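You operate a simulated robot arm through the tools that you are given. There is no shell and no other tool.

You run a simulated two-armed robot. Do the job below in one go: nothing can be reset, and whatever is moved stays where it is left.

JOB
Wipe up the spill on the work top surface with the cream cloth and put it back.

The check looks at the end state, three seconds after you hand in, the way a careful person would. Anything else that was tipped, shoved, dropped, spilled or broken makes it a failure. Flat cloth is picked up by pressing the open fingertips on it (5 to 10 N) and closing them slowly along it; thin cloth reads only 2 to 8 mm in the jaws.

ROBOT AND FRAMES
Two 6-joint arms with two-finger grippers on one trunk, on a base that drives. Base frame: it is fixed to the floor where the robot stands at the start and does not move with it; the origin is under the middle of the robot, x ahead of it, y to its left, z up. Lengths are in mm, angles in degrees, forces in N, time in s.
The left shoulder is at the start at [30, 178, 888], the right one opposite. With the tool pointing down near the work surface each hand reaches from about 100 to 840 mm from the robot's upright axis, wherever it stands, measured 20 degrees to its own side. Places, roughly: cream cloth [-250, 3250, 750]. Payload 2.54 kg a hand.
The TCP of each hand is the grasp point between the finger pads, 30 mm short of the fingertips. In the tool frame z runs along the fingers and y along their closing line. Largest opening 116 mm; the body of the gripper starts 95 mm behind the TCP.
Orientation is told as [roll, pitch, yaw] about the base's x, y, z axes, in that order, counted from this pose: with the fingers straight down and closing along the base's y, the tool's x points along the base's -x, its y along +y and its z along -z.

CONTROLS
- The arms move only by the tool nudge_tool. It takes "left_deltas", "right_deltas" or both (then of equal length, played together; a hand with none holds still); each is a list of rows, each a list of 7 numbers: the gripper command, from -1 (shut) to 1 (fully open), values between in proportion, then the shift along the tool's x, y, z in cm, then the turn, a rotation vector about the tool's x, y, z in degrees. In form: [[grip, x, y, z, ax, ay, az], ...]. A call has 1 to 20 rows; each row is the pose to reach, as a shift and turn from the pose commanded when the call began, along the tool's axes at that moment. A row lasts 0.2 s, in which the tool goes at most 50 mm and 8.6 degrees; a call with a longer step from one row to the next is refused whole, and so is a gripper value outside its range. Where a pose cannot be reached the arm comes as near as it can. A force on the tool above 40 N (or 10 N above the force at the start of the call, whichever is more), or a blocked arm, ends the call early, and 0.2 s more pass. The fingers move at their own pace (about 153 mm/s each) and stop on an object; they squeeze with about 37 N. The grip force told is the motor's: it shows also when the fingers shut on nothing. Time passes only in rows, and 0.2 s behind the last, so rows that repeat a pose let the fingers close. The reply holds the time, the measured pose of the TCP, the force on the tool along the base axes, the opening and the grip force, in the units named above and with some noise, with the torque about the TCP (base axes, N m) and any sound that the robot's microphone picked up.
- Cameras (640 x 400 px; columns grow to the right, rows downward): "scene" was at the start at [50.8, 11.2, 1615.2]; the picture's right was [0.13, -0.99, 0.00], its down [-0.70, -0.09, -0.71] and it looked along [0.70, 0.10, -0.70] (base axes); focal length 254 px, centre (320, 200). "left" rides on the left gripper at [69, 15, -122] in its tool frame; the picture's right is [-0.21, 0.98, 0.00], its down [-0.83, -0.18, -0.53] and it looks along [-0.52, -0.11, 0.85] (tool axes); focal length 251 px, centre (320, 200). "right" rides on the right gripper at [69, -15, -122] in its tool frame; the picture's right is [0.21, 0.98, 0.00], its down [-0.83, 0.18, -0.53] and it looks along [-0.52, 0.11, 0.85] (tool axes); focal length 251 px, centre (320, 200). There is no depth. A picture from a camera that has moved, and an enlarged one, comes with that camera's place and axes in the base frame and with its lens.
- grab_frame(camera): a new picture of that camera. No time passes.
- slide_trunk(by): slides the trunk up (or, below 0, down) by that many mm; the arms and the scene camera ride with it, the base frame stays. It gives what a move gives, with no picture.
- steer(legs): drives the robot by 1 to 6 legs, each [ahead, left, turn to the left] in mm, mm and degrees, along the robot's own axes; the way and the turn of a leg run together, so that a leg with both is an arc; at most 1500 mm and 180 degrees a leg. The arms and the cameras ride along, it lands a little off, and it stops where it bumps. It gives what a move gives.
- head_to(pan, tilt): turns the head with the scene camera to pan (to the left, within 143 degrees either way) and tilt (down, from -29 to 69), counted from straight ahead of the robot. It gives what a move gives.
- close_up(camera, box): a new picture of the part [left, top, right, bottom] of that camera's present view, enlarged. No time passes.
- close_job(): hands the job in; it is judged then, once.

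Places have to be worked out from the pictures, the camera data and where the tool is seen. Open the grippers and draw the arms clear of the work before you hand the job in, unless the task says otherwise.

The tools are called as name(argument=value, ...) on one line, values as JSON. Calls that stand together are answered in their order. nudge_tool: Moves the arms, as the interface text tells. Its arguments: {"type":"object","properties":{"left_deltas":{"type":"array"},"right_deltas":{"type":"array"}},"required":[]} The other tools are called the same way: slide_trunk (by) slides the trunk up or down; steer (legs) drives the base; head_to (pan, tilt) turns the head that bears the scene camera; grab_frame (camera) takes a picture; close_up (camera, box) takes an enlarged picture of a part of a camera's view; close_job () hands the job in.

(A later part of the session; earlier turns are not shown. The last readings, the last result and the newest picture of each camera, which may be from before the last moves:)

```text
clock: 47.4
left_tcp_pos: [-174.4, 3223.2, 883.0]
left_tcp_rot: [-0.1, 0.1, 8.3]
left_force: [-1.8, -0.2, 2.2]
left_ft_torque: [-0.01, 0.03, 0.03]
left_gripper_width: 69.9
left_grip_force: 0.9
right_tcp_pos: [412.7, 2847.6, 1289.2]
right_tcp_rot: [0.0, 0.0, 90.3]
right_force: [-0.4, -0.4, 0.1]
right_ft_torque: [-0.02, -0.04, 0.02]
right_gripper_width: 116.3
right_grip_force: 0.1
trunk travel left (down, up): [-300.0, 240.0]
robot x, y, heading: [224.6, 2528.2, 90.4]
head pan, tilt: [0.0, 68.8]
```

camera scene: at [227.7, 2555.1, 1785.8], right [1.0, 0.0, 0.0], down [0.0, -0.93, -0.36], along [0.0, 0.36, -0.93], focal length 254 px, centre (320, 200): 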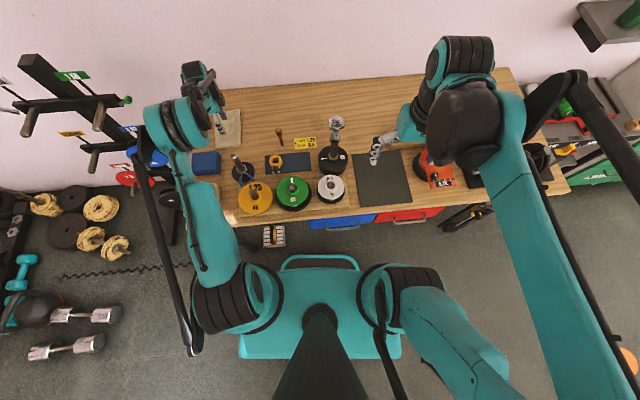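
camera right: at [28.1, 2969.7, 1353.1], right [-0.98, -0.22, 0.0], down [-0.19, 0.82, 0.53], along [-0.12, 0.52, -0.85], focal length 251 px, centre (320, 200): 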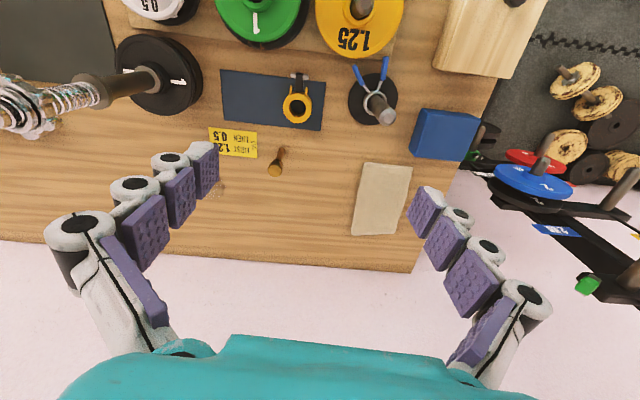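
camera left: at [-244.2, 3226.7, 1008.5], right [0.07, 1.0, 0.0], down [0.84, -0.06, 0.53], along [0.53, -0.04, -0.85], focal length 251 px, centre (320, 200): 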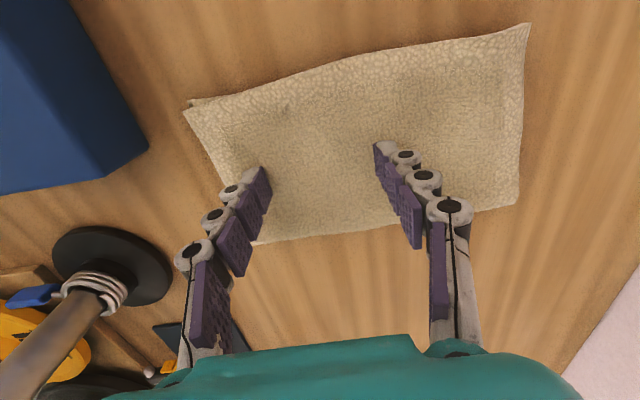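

Contact is beginning (about 2 N). One more small step.

nudge_tool(left_deltas=[[0.2, 0, 0, 0.1, 0, 0, 0], [0.2, 0, 0, 0.1, 0, 0, 0]])

```text
clock: 48.0
left_tcp_pos: [-174.5, 3222.7, 883.0]
left_tcp_rot: [0.2, 0.0, 8.3]
left_force: [-1.0, -0.2, 3.2]
left_ft_torque: [-0.05, 0.02, -0.02]
left_gripper_width: 70.2
left_grip_force: 0.7
right_tcp_pos: [411.8, 2846.4, 1289.6]
right_tcp_rot: [0.0, 0.1, 90.2]
right_force: [-0.4, 0.2, 0.5]
right_ft_torque: [-0.02, 0.04, 0.02]
right_gripper_width: 116.2
right_grip_force: 0.1
trunk travel left (down, up): [-300.0, 240.0]
robot x, y, heading: [231.6, 2528.3, 90.2]
head pan, tilt: [0.0, 68.8]
```

3 N now. I add 3 mm to get to the 5–10 N range.

nudge_tool(left_deltas=[[0.2, 0, 0, 0.15, 0, 0, 0], [0.2, 0, 0, 0.3, 0, 0, 0], [0.2, 0, 0, 0.3, 0, 0, 0]])

```text
clock: 48.8
left_tcp_pos: [-174.6, 3221.7, 880.0]
left_tcp_rot: [0.1, 0.0, 8.2]
left_force: [-1.4, -0.4, 15.8]
left_ft_torque: [0.1, 0.05, 0.05]
left_gripper_width: 70.5
left_grip_force: 8.3
right_tcp_pos: [412.5, 2845.9, 1289.1]
right_tcp_rot: [0.1, -0.1, 90.3]
right_force: [0.3, 0.1, 0.4]
right_ft_torque: [-0.02, 0.0, 0.0]
right_gripper_width: 116.0
right_grip_force: 0.0
trunk travel left (down, up): [-300.0, 240.0]
robot x, y, heading: [231.3, 2526.2, 90.5]
head pan, tilt: [0.0, 68.8]
```

15.8 N is too much; I ease up 1.5 mm.

nudge_tool(left_deltas=[[0.2, 0, 0, -0.15, 0, 0, 0], [0.2, 0, 0, -0.15, 0, 0, 0]])

```text
clock: 49.4
left_tcp_pos: [-172.8, 3222.4, 882.2]
left_tcp_rot: [0.1, -0.1, 8.3]
left_force: [-0.2, 0.5, 5.4]
left_ft_torque: [0.05, 0.0, -0.03]
left_gripper_width: 70.5
left_grip_force: 0.1
right_tcp_pos: [412.5, 2845.8, 1288.2]
right_tcp_rot: [0.0, 0.2, 90.3]
right_force: [-0.5, 0.3, -0.9]
right_ft_torque: [0.01, 0.02, 0.01]
right_gripper_width: 116.1
right_grip_force: 0.0
trunk travel left (down, up): [-300.0, 240.0]
robot x, y, heading: [226.3, 2526.0, 90.3]
head pan, tilt: [0.0, 68.8]
```

5.4 N is right. I close slowly halfway along the cloth while adding a touch of press, then check.

nudge_tool(left_deltas=[[0.15, 0, 0, 0.03, 0, 0, 0], [0.1, 0, 0, 0.03, 0, 0, 0], [0.05, 0, 0, 0.03, 0, 0, 0], [0, 0, 0, 0.03, 0, 0, 0], [-0.05, 0, 0, 0.03, 0, 0, 0], [-0.1, 0, 0, 0.03, 0, 0, 0], [-0.15, 0, 0, 0.03, 0, 0, 0], [-0.2, 0, 0, 0.03, 0, 0, 0], [-0.25, 0, 0, 0.03, 0, 0, 0], [-0.3, 0, 0, 0.03, 0, 0, 0]])

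grab_frame(camera="left")

```text
clock: 51.6
left_tcp_pos: [-175.2, 3222.2, 880.7]
left_tcp_rot: [0.1, 0.0, 8.3]
left_force: [-0.6, 0.2, 9.5]
left_ft_torque: [-0.04, -0.03, 0.03]
left_gripper_width: 41.4
left_grip_force: 0.1
right_tcp_pos: [412.9, 2846.3, 1288.4]
right_tcp_rot: [0.1, 0.0, 90.3]
right_force: [-0.3, -0.5, -0.2]
right_ft_torque: [-0.01, 0.0, 0.01]
right_gripper_width: 116.1
right_grip_force: 0.0
trunk travel left (down, up): [-300.0, 240.0]
robot x, y, heading: [229.6, 2525.7, 90.3]
head pan, tilt: [0.0, 68.8]
```

```text
taken
camera left: at [-244.6, 3225.9, 1004.2], right [0.07, 1.0, 0.0], down [0.84, -0.06, 0.53], along [0.53, -0.04, -0.85], focal length 251 px, centre (320, 200)
```

left: 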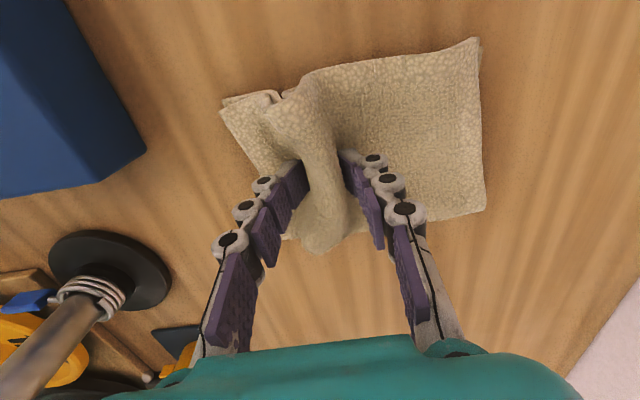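

The cloth folds up nicely into a ridge between the fingers. I keep closing slowly until they are shut on it.

nudge_tool(left_deltas=[[-0.35, 0, 0, 0, 0, 0, 0], [-0.4, 0, 0, 0, 0, 0, 0], [-0.45, 0, 0, 0, 0, 0, 0], [-0.5, 0, 0, 0, 0, 0, 0], [-0.55, 0, 0, 0, 0, 0, 0], [-0.6, 0, 0, 0, 0, 0, 0], [-0.65, 0, 0, 0, 0, 0, 0], [-0.7, 0, 0, 0, 0, 0, 0], [-0.75, 0, 0, 0, 0, 0, 0], [-0.8, 0, 0, 0, 0, 0, 0], [-0.85, 0, 0, 0, 0, 0, 0], [-0.9, 0, 0, 0, 0, 0, 0], [-0.95, 0, 0, 0, 0, 0, 0], [-1, 0, 0, 0, 0, 0, 0], [-1, 0, 0, 0, 0, 0, 0], [-1, 0, 0, 0, 0, 0, 0], [-1, 0, 0, 0, 0, 0, 0]])

grab_frame(camera="left")

```text
clock: 55.2
left_tcp_pos: [-174.2, 3221.0, 883.4]
left_tcp_rot: [0.2, -0.1, 8.2]
left_force: [-1.3, -2.0, 29.1]
left_ft_torque: [-0.15, 0.04, -0.01]
left_gripper_width: 9.4
left_grip_force: 36.7
right_tcp_pos: [414.0, 2844.5, 1290.1]
right_tcp_rot: [0.1, -0.1, 90.3]
right_force: [0.5, -0.2, 0.2]
right_ft_torque: [-0.02, 0.02, 0.01]
right_gripper_width: 116.1
right_grip_force: 0.0
trunk travel left (down, up): [-300.0, 240.0]
robot x, y, heading: [231.2, 2529.4, 90.4]
head pan, tilt: [0.0, 68.8]
```

```text
taken
camera left: at [-243.9, 3224.1, 1006.2], right [0.07, 1.0, 0.0], down [0.84, -0.06, 0.53], along [0.53, -0.04, -0.85], focal length 251 px, centre (320, 200)
```

left: 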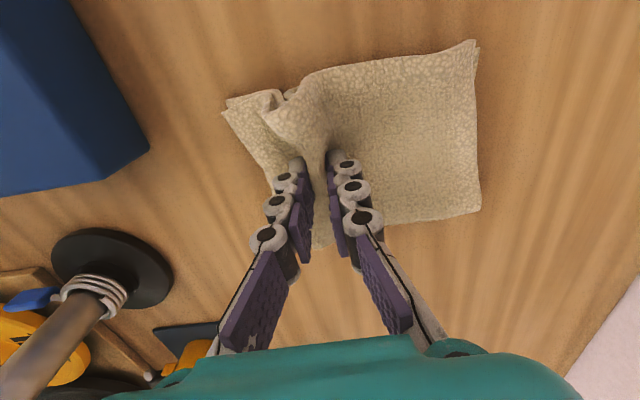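

The jaws are shut on the fold (9.4 mm, 36.7 N). I lift a little and check that the cloth comes along.

nudge_tool(left_deltas=[[-1, 0, 0, -0.5, 0, 0, 0], [-1, 0, 0, -1.5, 0, 0, 0], [-1, 0, 0, -3, 0, 0, 0], [-1, 0, 0, -5, 0, 0, 0], [-1, 0, 0, -7, 0, 0, 0], [-1, 0, 0, -9, 0, 0, 0], [-1, 0, 0, -11, 0, 0, 0], [-1, 0, 0, -13, 0, 0, 0], [-1, 0, 0, -15, 0, 0, 0]])

grab_frame(camera="left")

grab_frame(camera="scene")

```text
clock: 57.2
left_tcp_pos: [-175.4, 3222.1, 1032.9]
left_tcp_rot: [0.0, 0.0, 8.3]
left_force: [0.1, -0.7, -0.9]
left_ft_torque: [0.05, 0.04, 0.01]
left_gripper_width: 9.0
left_grip_force: 37.1
right_tcp_pos: [413.0, 2846.7, 1288.5]
right_tcp_rot: [0.0, 0.0, 90.4]
right_force: [-0.4, -0.8, 0.2]
right_ft_torque: [0.01, 0.0, -0.01]
right_gripper_width: 116.3
right_grip_force: 0.0
trunk travel left (down, up): [-300.0, 240.0]
robot x, y, heading: [228.3, 2525.5, 90.2]
head pan, tilt: [0.0, 68.8]
```

```text
taken
camera left: at [-245.1, 3225.3, 1154.8], right [0.07, 1.0, 0.0], down [0.84, -0.06, 0.53], along [0.53, -0.04, -0.85], focal length 251 px, centre (320, 200)
```

left: 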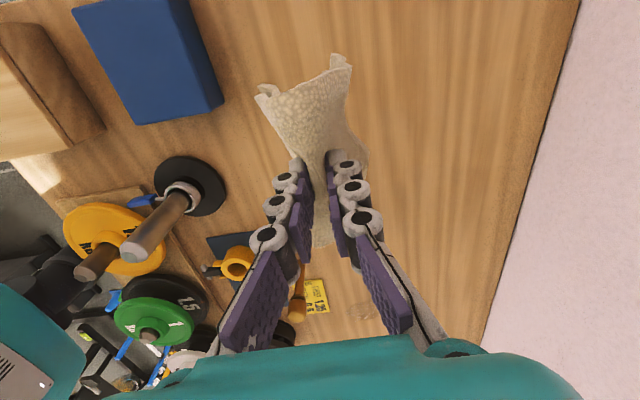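

```text
taken
camera scene: at [228.5, 2553.5, 1785.8], right [1.0, 0.0, 0.0], down [0.0, -0.93, -0.36], along [0.0, 0.36, -0.93], focal length 254 px, centre (320, 200)
```

scene: 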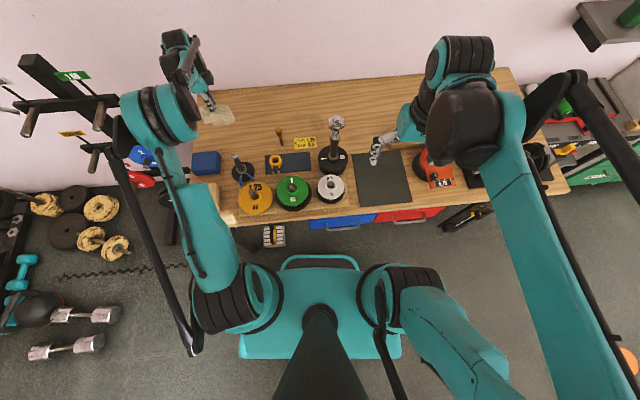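

The cloth hangs well from the jaws. I raise further and carry it high (below-edge well above the 963 mm peg) to over the spill at about (212, 3300), squaring the hand to yaw 0.

nudge_tool(left_deltas=[[-1, 0, 0, -4, 0, 0, 0], [-1, 0, 0, -8, 0, 0, 0], [-1, 0, 0, -11, 0, 0, 0], [-1, -3.5, 0.2, -11, 0, 0, 1], [-1, -7, 0.4, -11, 0, 0, 2], [-1, -10.5, 0.6, -11, 0, 0, 3], [-1, -14, 0.8, -11, 0, 0, 4], [-1, -17.5, 1.0, -11, 0, 0, 5], [-1, -21, 1.2, -11, 0, 0, 6], [-1, -24.5, 1.4, -11, 0, 0, 7], [-1, -28, 1.6, -11, 0, 0, 8.2], [-1, -31.5, 1.8, -11, 0, 0, 8.2], [-1, -35, 2.0, -11, 0, 0, 8.2], [-1, -37.5, 2.1, -11, 0, 0, 8.2], [-1, -39.4, 2.2, -11, 0, 0, 8.2], [-1, -39.4, 2.2, -11, 0, 0, 8.2]])

grab_frame(camera="left")

grab_frame(camera="scene")

```text
clock: 60.6
left_tcp_pos: [213.3, 3301.5, 1140.4]
left_tcp_rot: [0.0, -0.1, 0.1]
left_force: [0.0, -0.4, 0.4]
left_ft_torque: [0.04, 0.01, 0.18]
left_gripper_width: 9.1
left_grip_force: 36.8
right_tcp_pos: [410.7, 2846.8, 1289.1]
right_tcp_rot: [-0.1, 0.0, 90.3]
right_force: [-0.1, -1.0, -0.1]
right_ft_torque: [0.01, 0.01, 0.0]
right_gripper_width: 115.6
right_grip_force: 0.1
trunk travel left (down, up): [-300.0, 240.0]
robot x, y, heading: [226.9, 2528.6, 90.5]
head pan, tilt: [0.0, 68.8]
```

```text
taken
camera left: at [143.9, 3314.9, 1263.4], right [0.21, 0.98, 0.0], down [0.83, -0.18, 0.53], along [0.52, -0.11, -0.85], focal length 251 px, centre (320, 200)
```

left: 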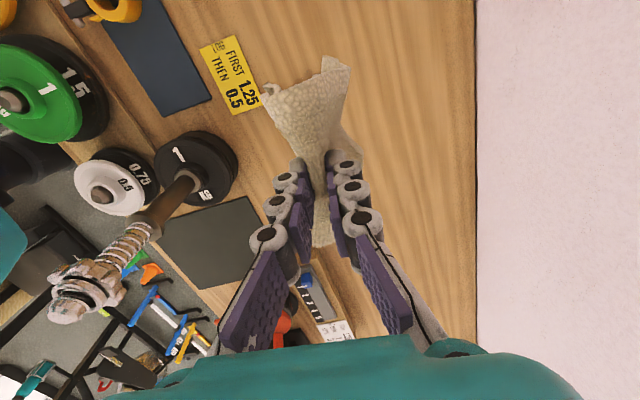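

```text
taken
camera scene: at [227.8, 2553.7, 1785.8], right [1.0, 0.0, 0.0], down [0.0, -0.93, -0.36], along [0.0, 0.36, -0.93], focal length 254 px, centre (320, 200)
```

scene: 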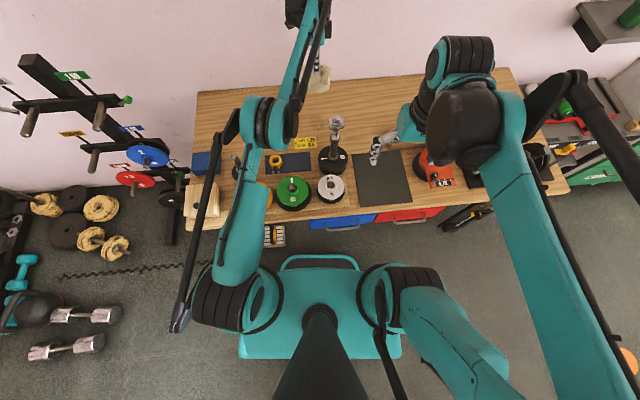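

The hand holds the cloth over the spill with room all round. I lower it toward the back edge of the stain so the hanging end lies away from the card.

nudge_tool(left_deltas=[[-1, 0, 0.6, 4, 0, 0, 0], [-1, 0, 1.2, 8, 0, 0, 0], [-1, 0, 1.8, 12, 0, 0, 0], [-1, 0, 2.4, 15, 0, 0, 0], [-1, 0, 2.4, 17, 0, 0, 0], [-1, 0, 2.4, 17, 0, 0, 0]])

grab_frame(camera="left")

close_up(camera="scene", box=[230, 20, 422, 140])

```text
clock: 62.0
left_tcp_pos: [210.9, 3309.4, 975.6]
left_tcp_rot: [0.1, 0.0, 0.1]
left_force: [-0.9, 0.4, -0.4]
left_ft_torque: [0.02, 0.05, 0.16]
left_gripper_width: 9.1
left_grip_force: 36.0
left hand out of reach, approached as far as the arm can: row 4, 5, 6
right_tcp_pos: [411.8, 2847.2, 1289.0]
right_tcp_rot: [0.0, 0.1, 90.2]
right_force: [-0.5, -0.2, 0.1]
right_ft_torque: [0.0, 0.04, 0.0]
right_gripper_width: 116.0
right_grip_force: 0.0
trunk travel left (down, up): [-300.0, 240.0]
robot x, y, heading: [228.1, 2528.1, 90.7]
head pan, tilt: [0.0, 68.8]
```

```text
taken
camera left: at [141.6, 3324.3, 1096.7], right [0.21, 0.98, 0.0], down [0.83, -0.18, 0.53], along [0.52, -0.11, -0.85], focal length 251 px, centre (320, 200)
```

left: 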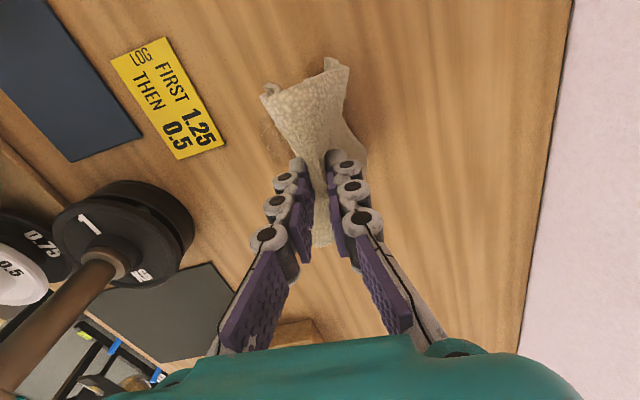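

```text
3.33 times, centred on (326, 80) of scene
camera zoom: at [228.3, 2553.9, 1785.8], right [1.0, 0.0, 0.0], down [0.0, -0.93, -0.36], along [0.0, 0.36, -0.93], focal length 847 px, centre (300, 600)
```

zoom: 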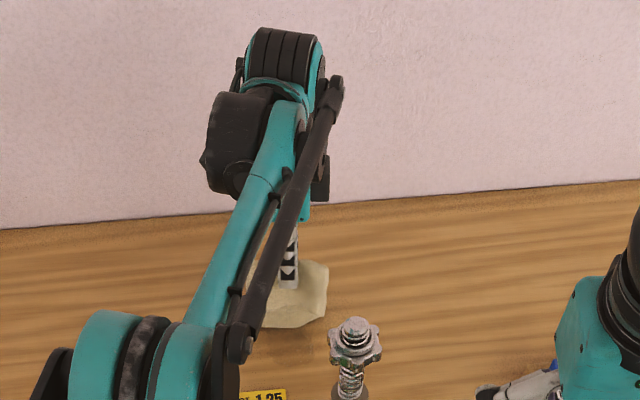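

The reach ends at y≈3309 here, slightly short of the stain's far edge. I raise and draw the hand back a bit, then drive 45 mm closer (the low base front may go a little under the bench edge, where the floor is free).

nudge_tool(left_deltas=[[-1, 0, 0.9, 14, 0, 0, 0], [-1, 0, 0.9, 11, 0, 0, 0], [-1, 0, -1, 9, 0, 0, 0], [-1, 0, -3, 9, 0, 0, 0], [-1, 0, -3, 9, 0, 0, 0]])

head_to(pan=0, tilt=69)

close_up(camera="scene", box=[200, 180, 440, 330])

```text
refused: row 1 steps farther than a row can; nothing moved
```

```text
clock: 62.6
left_tcp_pos: [209.9, 3310.9, 975.3]
left_tcp_rot: [0.0, 0.0, 0.2]
left_force: [-0.1, -0.7, -0.7]
left_ft_torque: [0.03, 0.01, 0.21]
left_gripper_width: 9.0
left_grip_force: 36.8
right_tcp_pos: [412.4, 2846.6, 1288.8]
right_tcp_rot: [0.1, 0.1, 90.4]
right_force: [-0.4, 0.8, -0.3]
right_ft_torque: [0.0, -0.02, 0.03]
right_gripper_width: 116.0
right_grip_force: 0.2
trunk travel left (down, up): [-300.0, 240.0]
robot x, y, heading: [227.8, 2530.6, 90.5]
head pan, tilt: [0.0, 68.8]
```

```text
2.67 times, centred on (320, 255) of scene
camera zoom: at [228.3, 2554.0, 1785.8], right [1.0, 0.0, 0.0], down [0.0, -0.93, -0.36], along [0.0, 0.36, -0.93], focal length 678 px, centre (320, 53)
```

zoom: 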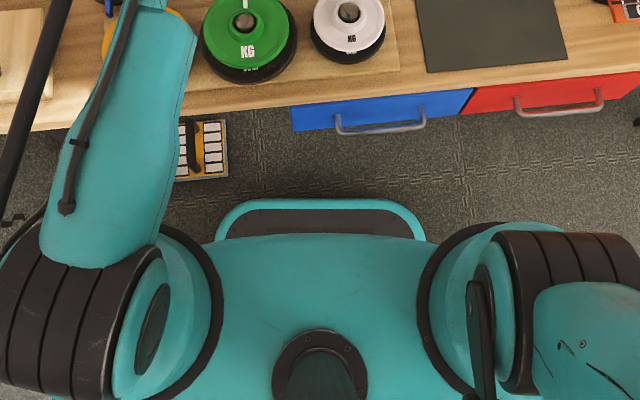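

I misjudged the reference pose (shifts count from the last commanded one), so nothing moved. The enlarged view shows about 70 mm between base front and bench edge (bench edge here at y≈2858). I raise and draw back the hand with proper deltas, then drive 50 mm ahead.

nudge_tool(left_deltas=[[-1, 0, -1, -3, 0, 0, 0], [-1, 0, -2.5, -6, 0, 0, 0], [-1, 0, -4, -8, 0, 0, 0], [-1, 0, -5, -8, 0, 0, 0]])

steer(legs=[[50, 0, 0]])

grab_frame(camera="scene")

grab_frame(camera="left")

```text
clock: 63.6
left_tcp_pos: [210.6, 3260.2, 1054.6]
left_tcp_rot: [0.0, 0.0, 0.0]
left_force: [-0.5, 0.2, -0.1]
left_ft_torque: [-0.01, 0.0, 0.18]
left_gripper_width: 9.0
left_grip_force: 36.4
right_tcp_pos: [412.3, 2846.8, 1288.9]
right_tcp_rot: [0.0, 0.0, 90.3]
right_force: [-0.7, 0.5, 0.5]
right_ft_torque: [0.01, 0.0, -0.01]
right_gripper_width: 115.9
right_grip_force: 0.1
trunk travel left (down, up): [-300.0, 240.0]
robot x, y, heading: [226.0, 2525.5, 90.4]
head pan, tilt: [0.0, 68.8]
```

```text
clock: 64.5
left_tcp_pos: [209.6, 3313.0, 1053.7]
left_tcp_rot: [0.0, 0.0, 0.2]
left_force: [0.6, -0.3, -0.7]
left_ft_torque: [-0.01, -0.01, 0.15]
left_gripper_width: 9.2
left_grip_force: 36.1
right_tcp_pos: [412.0, 2898.9, 1289.4]
right_tcp_rot: [0.0, 0.1, 90.3]
right_force: [-0.1, 1.3, 0.4]
right_ft_torque: [-0.06, -0.01, 0.0]
right_gripper_width: 116.1
right_grip_force: 0.1
trunk travel left (down, up): [-300.0, 240.0]
robot x, y, heading: [226.4, 2577.9, 90.5]
head pan, tilt: [0.0, 68.8]
```

```text
taken
camera scene: at [228.1, 2606.0, 1785.8], right [1.0, 0.01, 0.0], down [0.0, -0.93, -0.36], along [0.0, 0.36, -0.93], focal length 254 px, centre (320, 200)
```

scene: 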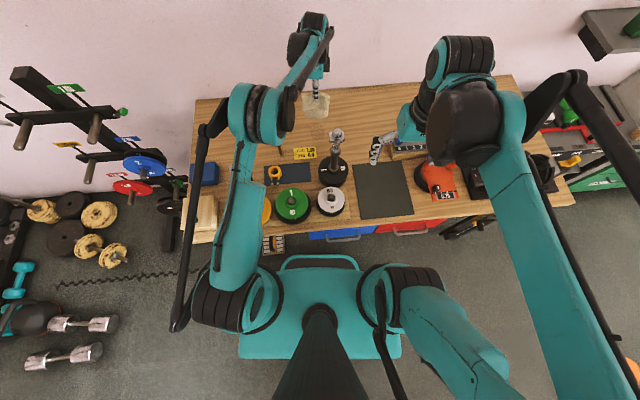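

```text
taken
camera left: at [141.3, 3326.1, 1176.0], right [0.21, 0.98, 0.0], down [0.83, -0.18, 0.53], along [0.52, -0.11, -0.85], focal length 251 px, centre (320, 200)
```

left: 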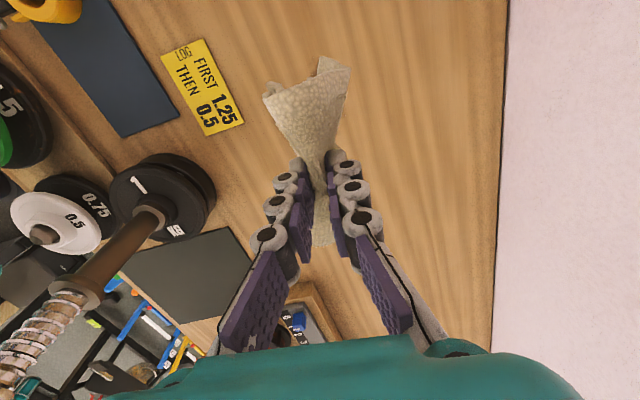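

Now at y 2578 with the hand at (210, 3313, 1054). I lower toward the stain's far edge to about 45 mm above contact.

nudge_tool(left_deltas=[[-1, 0, 0.6, 4, 0, 0, 0], [-1, 0, 1.2, 8, 0, 0, 0], [-1, 0, 1.2, 11, 0, 0, 0], [-1, 0, 1.2, 13, 0, 0, 0], [-1, 0, 1.2, 13, 0, 0, 0]])

grab_frame(camera="left")

close_up(camera="scene", box=[230, 20, 422, 140])

```text
clock: 65.7
left_tcp_pos: [210.2, 3322.1, 926.0]
left_tcp_rot: [0.1, 0.0, 0.1]
left_force: [-0.6, -0.7, -0.8]
left_ft_torque: [0.04, 0.0, 0.19]
left_gripper_width: 9.0
left_grip_force: 36.2
right_tcp_pos: [412.3, 2895.7, 1288.7]
right_tcp_rot: [0.0, 0.0, 90.3]
right_force: [0.2, 0.4, -0.4]
right_ft_torque: [0.02, -0.02, -0.04]
right_gripper_width: 115.8
right_grip_force: 0.1
trunk travel left (down, up): [-300.0, 240.0]
robot x, y, heading: [225.4, 2573.8, 90.2]
head pan, tilt: [0.0, 68.8]
```

```text
taken
camera left: at [140.8, 3336.9, 1047.7], right [0.21, 0.98, 0.0], down [0.83, -0.18, 0.53], along [0.52, -0.11, -0.85], focal length 251 px, centre (320, 200)
```

left: 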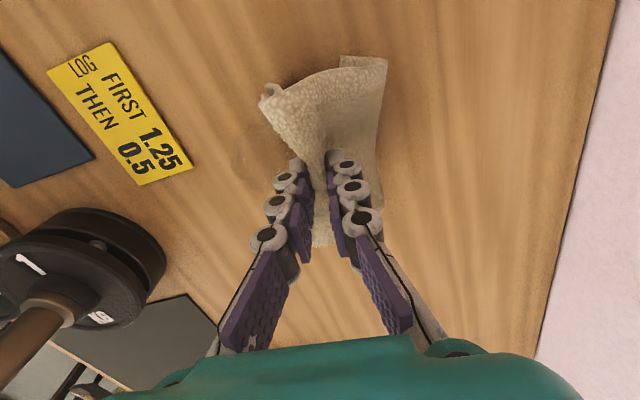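

```text
3.33 times, centred on (326, 80) of scene
camera zoom: at [228.0, 2603.3, 1785.9], right [1.0, 0.01, 0.0], down [0.0, -0.93, -0.36], along [0.0, 0.36, -0.93], focal length 847 px, centre (300, 600)
```

zoom: 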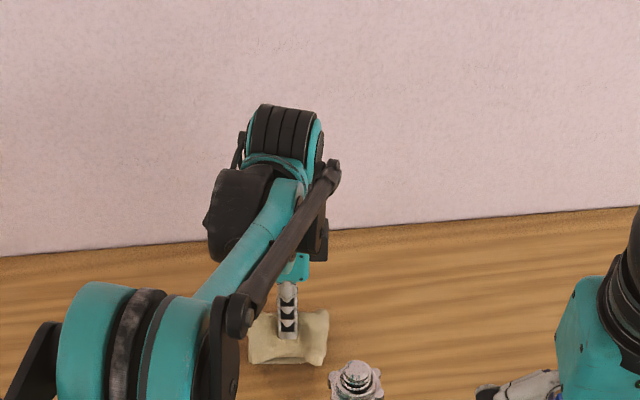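

The far flap already touches and lies to the back. I continue down slowly to near contact with a slight pull toward me.

nudge_tool(left_deltas=[[-1, 0, -0.3, 1, 0, 0, 0], [-1, 0, -0.6, 2, 0, 0, 0], [-1, 0, -0.9, 3, 0, 0, 0], [-1, 0, -0.9, 3.4, 0, 0, 0], [-1, 0, -0.9, 3.4, 0, 0, 0]])

grab_frame(camera="left")

```text
clock: 66.9
left_tcp_pos: [209.5, 3313.3, 891.8]
left_tcp_rot: [0.1, 0.0, 0.0]
left_force: [-0.3, 0.5, 10.8]
left_ft_torque: [0.1, 0.02, 0.12]
left_gripper_width: 9.4
left_grip_force: 36.1
right_tcp_pos: [412.0, 2896.9, 1288.5]
right_tcp_rot: [0.0, 0.0, 90.3]
right_force: [-0.6, 0.4, -1.1]
right_ft_torque: [0.05, -0.02, 0.0]
right_gripper_width: 115.9
right_grip_force: 0.0
trunk travel left (down, up): [-300.0, 240.0]
robot x, y, heading: [228.0, 2577.5, 90.4]
head pan, tilt: [0.0, 68.8]
```

```text
taken
camera left: at [140.8, 3327.3, 1014.2], right [0.21, 0.98, 0.0], down [0.83, -0.18, 0.53], along [0.52, -0.11, -0.85], focal length 251 px, centre (320, 200)
```

left: 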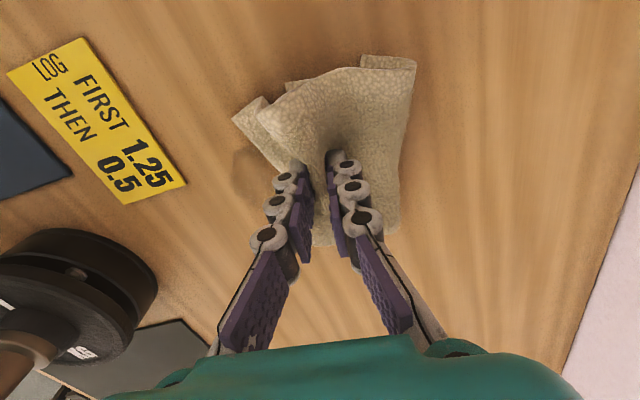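

10.8 N pressing at z≈892 with the cloth spread under the tips, the stain partly visible beneath. I start side-to-side strokes, working from the far edge of the stain toward me.

nudge_tool(left_deltas=[[-1, -2, 0.8, 0, 0, 0, 0], [-1, -4, 0.8, 0, 0, 0, 0], [-1, -2, 0.8, 0, 0, 0, 0], [-1, 0, 0.8, 0, 0, 0, 0], [-1, 1.7, 0.8, 0, 0, 0, 0], [-1, 3.3, 0.8, 0, 0, 0, 0], [-1, 3.3, -0.5, 0, 0, 0, 0], [-1, 1.7, -0.5, 0, 0, 0, 0], [-1, 0, -0.5, 0, 0, 0, 0], [-1, -2, -0.5, 0, 0, 0, 0], [-1, -4, -0.5, 0, 0, 0, 0], [-1, -4, -1.8, 0, 0, 0, 0], [-1, -2, -1.8, 0, 0, 0, 0], [-1, 0, -1.8, 0, 0, 0, 0], [-1, 1.7, -1.8, 0, 0, 0, 0], [-1, 3.3, -1.8, 0, 0, 0, 0]])

grab_frame(camera="left")

```text
clock: 70.3
left_tcp_pos: [175.4, 3294.8, 892.2]
left_tcp_rot: [0.1, 0.0, -0.1]
left_force: [4.4, 0.7, 8.0]
left_ft_torque: [0.15, -0.11, 0.03]
left_gripper_width: 8.9
left_grip_force: 36.7
right_tcp_pos: [411.6, 2895.9, 1289.3]
right_tcp_rot: [0.0, 0.0, 90.2]
right_force: [-0.4, -0.1, -0.4]
right_ft_torque: [-0.01, -0.05, -0.02]
right_gripper_width: 116.0
right_grip_force: 0.0
trunk travel left (down, up): [-300.0, 240.0]
robot x, y, heading: [228.4, 2580.1, 90.3]
head pan, tilt: [0.0, 68.8]
```

```text
taken
camera left: at [107.7, 3309.3, 1013.8], right [0.21, 0.98, 0.0], down [0.83, -0.18, 0.53], along [0.52, -0.11, -0.85], focal length 251 px, centre (320, 200)
```

left: 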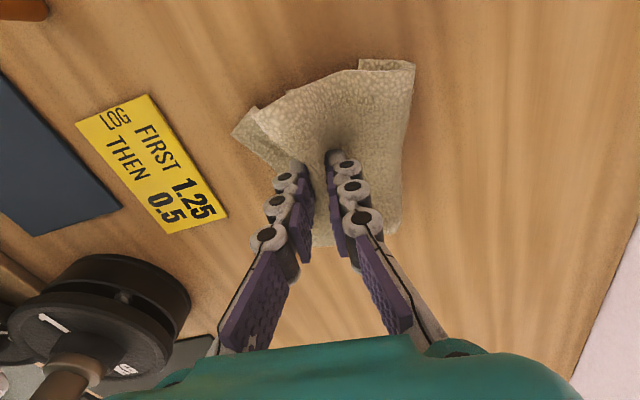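

The near flap is about 35 mm from the card. I continue strokes at y≈3283 and 3271, keeping off the card.

nudge_tool(left_deltas=[[-1, 0, -1.2, 0, 0, 0, 0], [-1, -1.7, -1.2, 0, 0, 0, 0], [-1, -3.5, -1.2, 0, 0, 0, 0], [-1, -5.5, -1.2, 0, 0, 0, 0], [-1, -7.3, -1.2, 0, 0, 0, 0], [-1, -7.3, -2.4, 0, 0, 0, 0], [-1, -5.5, -2.4, 0, 0, 0, 0], [-1, -3.5, -2.4, 0, 0, 0, 0], [-1, -1.7, -2.4, 0, 0, 0, 0], [-1, 0, -2.4, 0, 0, 0, 0], [-1, 0, -2.4, 0, 0, 0, 0]])

grab_frame(camera="left")

grab_frame(camera="scene")

```text
clock: 72.7
left_tcp_pos: [177.0, 3270.9, 889.2]
left_tcp_rot: [0.1, -0.1, 0.1]
left_force: [4.9, 0.1, 12.1]
left_ft_torque: [0.18, -0.2, 0.03]
left_gripper_width: 8.9
left_grip_force: 36.7
right_tcp_pos: [411.9, 2895.9, 1289.0]
right_tcp_rot: [0.0, -0.1, 90.3]
right_force: [0.2, 0.3, 0.2]
right_ft_torque: [0.01, 0.02, 0.0]
right_gripper_width: 116.0
right_grip_force: 0.2
trunk travel left (down, up): [-300.0, 240.0]
robot x, y, heading: [230.2, 2575.3, 90.4]
head pan, tilt: [0.0, 68.8]
```

```text
taken
camera left: at [108.6, 3284.8, 1013.2], right [0.21, 0.98, 0.0], down [0.83, -0.18, 0.53], along [0.52, -0.11, -0.85], focal length 251 px, centre (320, 200)
```

left: 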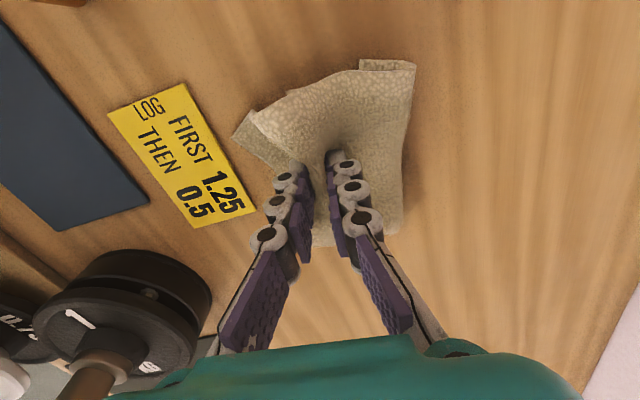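

```text
taken
camera scene: at [229.3, 2602.5, 1785.9], right [1.0, 0.01, 0.0], down [0.0, -0.93, -0.36], along [0.0, 0.36, -0.93], focal length 254 px, centre (320, 200)
```

scene: 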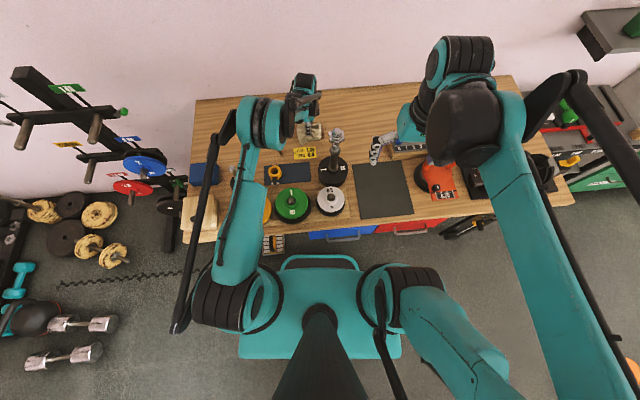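

The near flap now is about 10–15 mm from the card, so I stop there, lift, and move the hand left and back to look at what remains.

nudge_tool(left_deltas=[[-1, 0, 0, -3, 0, 0, 0], [-1, 0, 0.5, -7, 0, 0, 0], [-1, 0, 1.5, -11, 0, 0, 0], [-1, 3, 3, -14, 0, 0, 0], [-1, 6, 4, -16, 0, 0, 0], [-1, 9, 4, -16, 0, 0, 0], [-1, 11, 4, -16, 0, 0, 0]])

close_up(camera="scene", box=[222, 65, 398, 175])

grab_frame(camera="left")

```text
clock: 74.3
left_tcp_pos: [65.9, 3310.7, 1049.0]
left_tcp_rot: [0.0, -0.1, 0.0]
left_force: [0.2, -1.1, 0.0]
left_ft_torque: [0.06, 0.01, 0.04]
left_gripper_width: 9.0
left_grip_force: 36.6
right_tcp_pos: [412.2, 2896.8, 1288.9]
right_tcp_rot: [0.0, 0.0, 90.3]
right_force: [-0.1, 0.3, 0.2]
right_ft_torque: [-0.01, -0.03, -0.01]
right_gripper_width: 115.9
right_grip_force: 0.0
trunk travel left (down, up): [-300.0, 240.0]
robot x, y, heading: [227.1, 2576.9, 90.5]
head pan, tilt: [0.0, 68.8]
```

```text
3.64 times, centred on (310, 120) of scene
camera zoom: at [227.5, 2604.0, 1785.8], right [1.0, 0.0, 0.0], down [0.0, -0.93, -0.36], along [0.0, 0.36, -0.93], focal length 924 px, centre (356, 491)
```

zoom: 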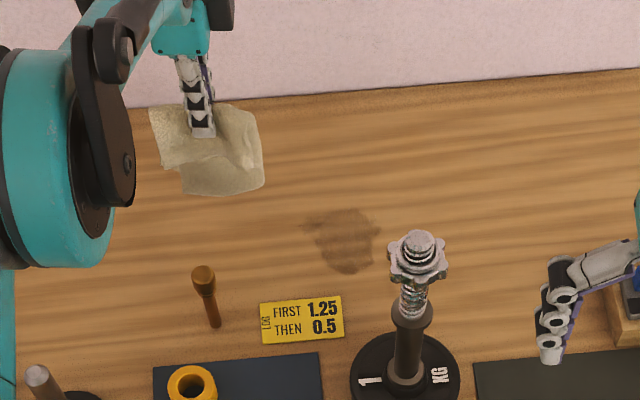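

```text
taken
camera left: at [-2.2, 3325.1, 1171.7], right [0.21, 0.98, 0.0], down [0.83, -0.18, 0.53], along [0.52, -0.11, -0.85], focal length 251 px, centre (320, 200)
```

left: 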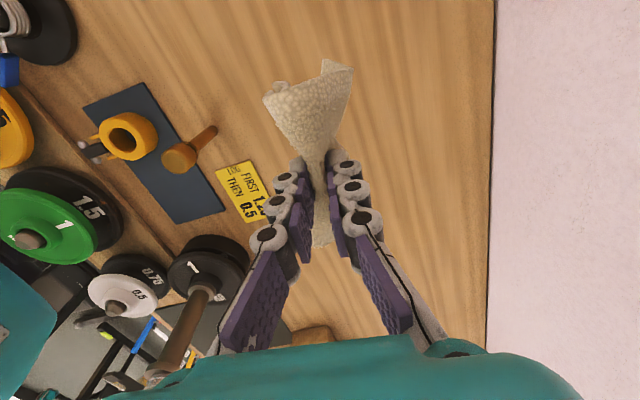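

The stain is still there, and seems partly lighter at the left. I enlarge it further.

close_up(camera="scene", box=[295, 110, 343, 140])

close_up(camera="scene", box=[255, 85, 335, 135])

```text
13.33 times, centred on (319, 125) of scene
camera zoom: at [227.5, 2604.0, 1785.8], right [1.0, 0.0, 0.0], down [0.0, -0.93, -0.36], along [0.0, 0.36, -0.93], focal length 3388 px, centre (333, 1200)
```

zoom: 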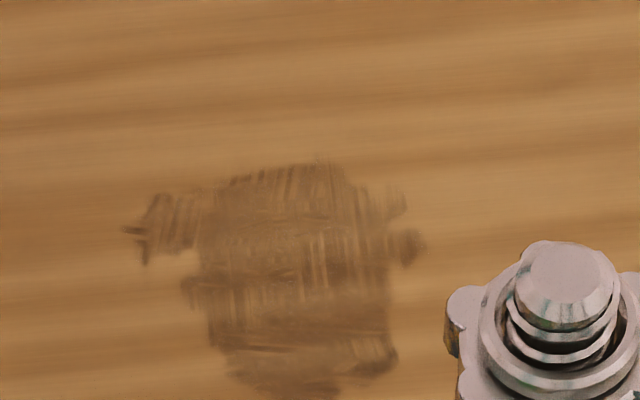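

```text
8.00 times, centred on (295, 110) of scene
camera zoom: at [227.5, 2604.0, 1785.8], right [1.0, 0.0, 0.0], down [0.0, -0.93, -0.36], along [0.0, 0.36, -0.93], focal length 2033 px, centre (520, 920)
```

zoom: 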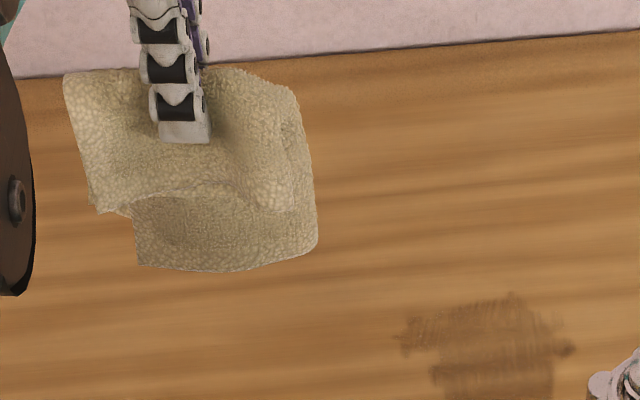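

The cloth is lifting the stain in streaks (some smeared to x≈158 and 258), so it needs more and firmer passes, including the near edge at y≈3240. I bring the cloth over the far side at (235, 3345) so that I can land it with a pull toward me, folding the short flap under and away from the card.

nudge_tool(left_deltas=[[-1, -3, 0.6, 0, 0, 0, 0], [-1, -6, 1.2, 0, 0, 0, 0], [-1, -9, 1.8, 0, 0, 0, 0], [-1, -12, 2.4, 1, 0, 0, 0], [-1, -15, 3.0, 3, 0, 0, 0], [-1, -17, 3.4, 5, 0, 0, 0], [-1, -17, 3.4, 7.5, 0, 0, 0], [-1, -17, 3.4, 10, 0, 0, 0], [-1, -17, 3.4, 10, 0, 0, 0]])

grab_frame(camera="left")

```text
clock: 76.3
left_tcp_pos: [236.9, 3345.7, 951.0]
left_tcp_rot: [0.1, 0.0, 0.2]
left_force: [-0.5, 0.5, -0.6]
left_ft_torque: [0.09, 0.0, 0.09]
left_gripper_width: 8.9
left_grip_force: 36.3
right_tcp_pos: [412.7, 2896.3, 1289.0]
right_tcp_rot: [0.0, 0.0, 90.2]
right_force: [0.0, 0.3, -0.4]
right_ft_torque: [0.0, 0.02, 0.0]
right_gripper_width: 116.2
right_grip_force: 0.0
trunk travel left (down, up): [-300.0, 240.0]
robot x, y, heading: [227.5, 2581.3, 90.2]
head pan, tilt: [0.0, 68.8]
```

```text
taken
camera left: at [168.5, 3359.4, 1073.4], right [0.21, 0.98, 0.0], down [0.83, -0.18, 0.53], along [0.52, -0.11, -0.85], focal length 251 px, centre (320, 200)
```

left: 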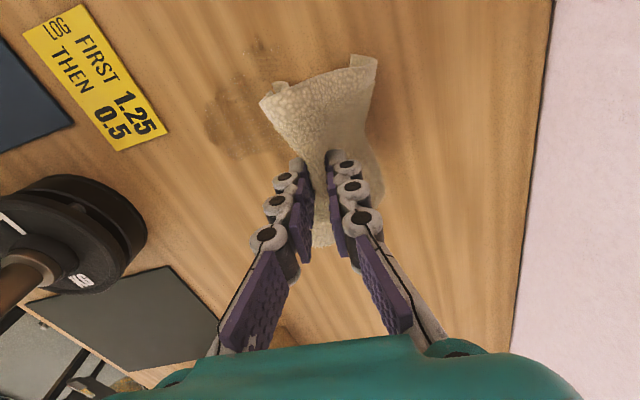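

Now a diagonal landing: down 62 mm while pulling 62 mm toward me.

nudge_tool(left_deltas=[[-1, 0, -0.4, 1.2, 0, 0, 0], [-1, 0, -1.6, 2.4, 0, 0, 0], [-1, 0, -3.0, 3.6, 0, 0, 0], [-1, 0, -4.4, 4.7, 0, 0, 0], [-1, 0, -5.6, 5.5, 0, 0, 0], [-1, 0, -6.2, 5.9, 0, 0, 0], [-1, 0, -6.2, 5.9, 0, 0, 0]])

grab_frame(camera="left")

```text
clock: 77.9
left_tcp_pos: [236.0, 3283.3, 891.6]
left_tcp_rot: [0.0, 0.1, 0.0]
left_force: [0.3, 0.2, 1.5]
left_ft_torque: [0.14, -0.04, 0.04]
left_gripper_width: 9.0
left_grip_force: 36.8
right_tcp_pos: [412.4, 2896.8, 1288.2]
right_tcp_rot: [0.0, -0.1, 90.3]
right_force: [-0.2, 0.7, 0.0]
right_ft_torque: [-0.03, -0.05, -0.02]
right_gripper_width: 115.8
right_grip_force: 0.1
trunk travel left (down, up): [-300.0, 240.0]
robot x, y, heading: [226.7, 2581.6, 90.0]
head pan, tilt: [0.0, 68.8]
```

```text
taken
camera left: at [167.8, 3297.4, 1014.5], right [0.21, 0.98, 0.0], down [0.83, -0.18, 0.53], along [0.52, -0.11, -0.85], focal length 251 px, centre (320, 200)
```

left: 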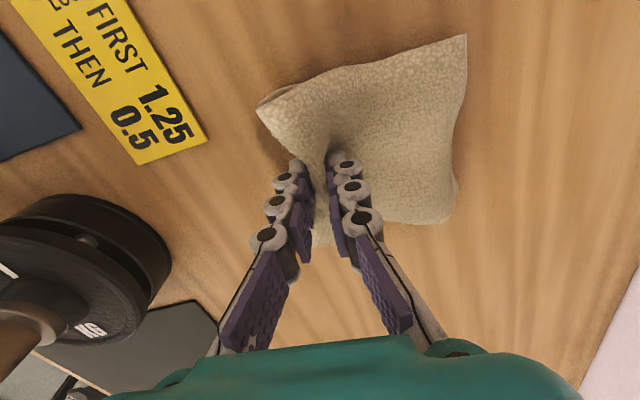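

The short flap folded under and the rest trails to the back. I press in to get about 12 N.

nudge_tool(left_deltas=[[-1, 0, 0, 0.2, 0, 0, 0], [-1, 0, 0, 0.35, 0, 0, 0], [-1, 0, 0, 0.35, 0, 0, 0]])

```text
clock: 78.7
left_tcp_pos: [236.8, 3284.0, 889.4]
left_tcp_rot: [0.1, 0.0, 0.1]
left_force: [-1.4, -0.1, 6.8]
left_ft_torque: [0.14, 0.04, 0.07]
left_gripper_width: 9.2
left_grip_force: 36.6
right_tcp_pos: [410.4, 2896.7, 1289.1]
right_tcp_rot: [0.0, 0.0, 90.4]
right_force: [-0.9, 0.4, -0.4]
right_ft_torque: [0.02, -0.01, -0.06]
right_gripper_width: 116.3
right_grip_force: 0.0
trunk travel left (down, up): [-300.0, 240.0]
robot x, y, heading: [230.6, 2579.8, 90.3]
head pan, tilt: [0.0, 68.8]
```

6.8 N; I add 2 mm and make long side-to-side strokes at y≈3284, 3272 and 3260.

nudge_tool(left_deltas=[[-1, 0, 0, 0.2, 0, 0, 0], [-1, -1.6, 0, 0.2, 0, 0, 0], [-1, -3.2, 0, 0.2, 0, 0, 0], [-1, -1.6, 0, 0.2, 0, 0, 0], [-1, 0, 0, 0.2, 0, 0, 0], [-1, 2.2, 0, 0.2, 0, 0, 0], [-1, 4.4, 0, 0.2, 0, 0, 0], [-1, 6.6, 0, 0.2, 0, 0, 0], [-1, 8.6, 0, 0.2, 0, 0, 0], [-1, 8.6, -1.2, 0.2, 0, 0, 0], [-1, 6.6, -1.2, 0.2, 0, 0, 0], [-1, 4.4, -1.2, 0.2, 0, 0, 0], [-1, 2.2, -1.2, 0.2, 0, 0, 0], [-1, 0, -1.2, 0.2, 0, 0, 0], [-1, -1.6, -1.2, 0.2, 0, 0, 0], [-1, -3.2, -1.2, 0.2, 0, 0, 0], [-1, -3.2, -2.4, 0.2, 0, 0, 0], [-1, -1.6, -2.4, 0.2, 0, 0, 0], [-1, 0, -2.4, 0.2, 0, 0, 0]])

grab_frame(camera="left")

```text
clock: 82.7
left_tcp_pos: [240.7, 3257.1, 887.2]
left_tcp_rot: [0.1, 0.0, 0.0]
left_force: [8.5, 0.4, 24.7]
left_ft_torque: [0.18, -0.3, -0.05]
left_gripper_width: 8.7
left_grip_force: 36.3
right_tcp_pos: [412.6, 2893.8, 1290.1]
right_tcp_rot: [0.0, 0.0, 90.3]
right_force: [-0.6, 0.3, 0.4]
right_ft_torque: [0.0, -0.02, -0.02]
right_gripper_width: 115.8
right_grip_force: 0.0
trunk travel left (down, up): [-300.0, 240.0]
robot x, y, heading: [226.9, 2579.6, 90.2]
head pan, tilt: [0.0, 68.8]
```

```text
taken
camera left: at [171.3, 3271.1, 1009.1], right [0.22, 0.98, 0.0], down [0.83, -0.18, 0.53], along [0.52, -0.11, -0.85], focal length 251 px, centre (320, 200)
```

left: 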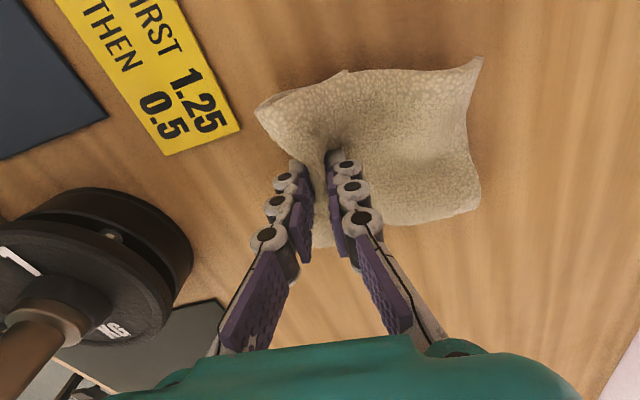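

24.7 N is more than needed; I ease 1 mm and continue at y≈3260 and 3251, staying about 10 mm off the card.

nudge_tool(left_deltas=[[-1, 2, 0, -0.1, 0, 0, 0], [-1, 4, 0, -0.1, 0, 0, 0], [-1, 6, 0, -0.1, 0, 0, 0], [-1, 6, -0.9, -0.1, 0, 0, 0], [-1, 4, -0.9, -0.1, 0, 0, 0], [-1, 2, -0.9, -0.1, 0, 0, 0], [-1, 0, -0.9, -0.1, 0, 0, 0], [-1, -1.6, -0.9, -0.1, 0, 0, 0], [-1, -3, -0.9, -0.1, 0, 0, 0], [-1, -1.6, -0.4, -0.1, 0, 0, 0], [-1, 0, -0.4, -0.1, 0, 0, 0], [-1, 2, -0.4, -0.1, 0, 0, 0], [-1, 4, -0.4, -0.1, 0, 0, 0]])

grab_frame(camera="left")

```text
clock: 85.5
left_tcp_pos: [197.5, 3255.5, 889.0]
left_tcp_rot: [0.1, 0.0, 0.0]
left_force: [2.3, 0.5, 7.7]
left_ft_torque: [0.16, -0.11, 0.03]
left_gripper_width: 9.0
left_grip_force: 36.4
right_tcp_pos: [411.4, 2896.9, 1288.7]
right_tcp_rot: [-0.1, 0.0, 90.3]
right_force: [-0.4, 0.5, 0.2]
right_ft_torque: [0.0, 0.0, 0.03]
right_gripper_width: 115.8
right_grip_force: 0.1
trunk travel left (down, up): [-300.0, 240.0]
robot x, y, heading: [228.0, 2578.8, 90.4]
head pan, tilt: [0.0, 68.8]
```

```text
taken
camera left: at [128.6, 3269.3, 1010.7], right [0.21, 0.98, 0.0], down [0.83, -0.18, 0.53], along [0.52, -0.11, -0.85], focal length 251 px, centre (320, 200)
```

left: 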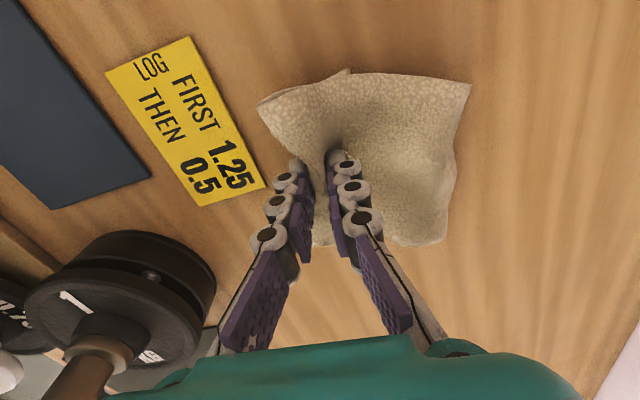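

The cloth is still clear of the card by about 10 mm. Now I work back to the far side with long strokes at y≈3286, 3301 and 3316.

nudge_tool(left_deltas=[[-1, 0, 1.0, 0.15, 0, 0, 0], [-1, 2, 1.5, 0.15, 0, 0, 0], [-1, 4, 1.5, 0.15, 0, 0, 0], [-1, 4.8, 3, 0.15, 0, 0, 0], [-1, 2.4, 3, 0.15, 0, 0, 0], [-1, 0, 3, 0.15, 0, 0, 0], [-1, -2.4, 3, 0.15, 0, 0, 0], [-1, -4.8, 3, 0.15, 0, 0, 0], [-1, -7, 3, 0.15, 0, 0, 0], [-1, -7, 4.5, 0.15, 0, 0, 0], [-1, -4.8, 4.5, 0.15, 0, 0, 0], [-1, -2.4, 4.5, 0.15, 0, 0, 0], [-1, 0, 4.5, 0.15, 0, 0, 0], [-1, 2.4, 4.5, 0.15, 0, 0, 0], [-1, 4.8, 4.5, 0.15, 0, 0, 0], [-1, 4.8, 6, 0.15, 0, 0, 0], [-1, 2.4, 6, 0.15, 0, 0, 0], [-1, 0, 6, 0.15, 0, 0, 0], [-1, -2.4, 6, 0.15, 0, 0, 0], [-1, -4.8, 6, 0.15, 0, 0, 0]])

grab_frame(camera="left")

```text
clock: 89.7
left_tcp_pos: [243.3, 3314.6, 887.5]
left_tcp_rot: [0.2, 0.0, 0.2]
left_force: [-9.6, -0.7, 25.1]
left_ft_torque: [0.15, 0.27, 0.09]
left_gripper_width: 9.1
left_grip_force: 36.3
right_tcp_pos: [411.4, 2895.0, 1289.6]
right_tcp_rot: [0.0, -0.2, 90.2]
right_force: [-0.2, -0.6, -0.5]
right_ft_torque: [-0.01, 0.02, 0.0]
right_gripper_width: 115.8
right_grip_force: 0.0
trunk travel left (down, up): [-300.0, 240.0]
robot x, y, heading: [228.9, 2576.7, 90.3]
head pan, tilt: [0.0, 68.8]
```

```text
taken
camera left: at [175.1, 3328.0, 1009.2], right [0.21, 0.98, 0.0], down [0.83, -0.18, 0.53], along [0.52, -0.11, -0.85], focal length 251 px, centre (320, 200)
```

left: 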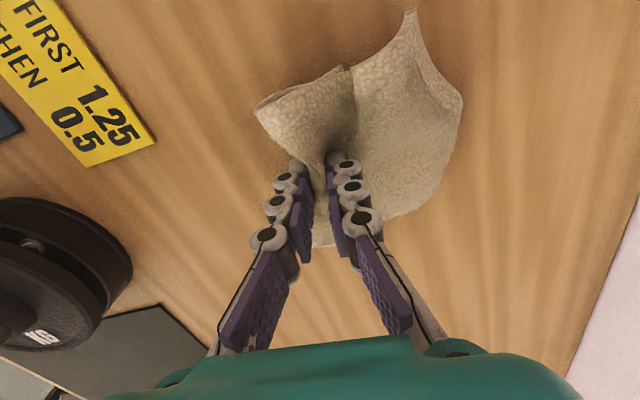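

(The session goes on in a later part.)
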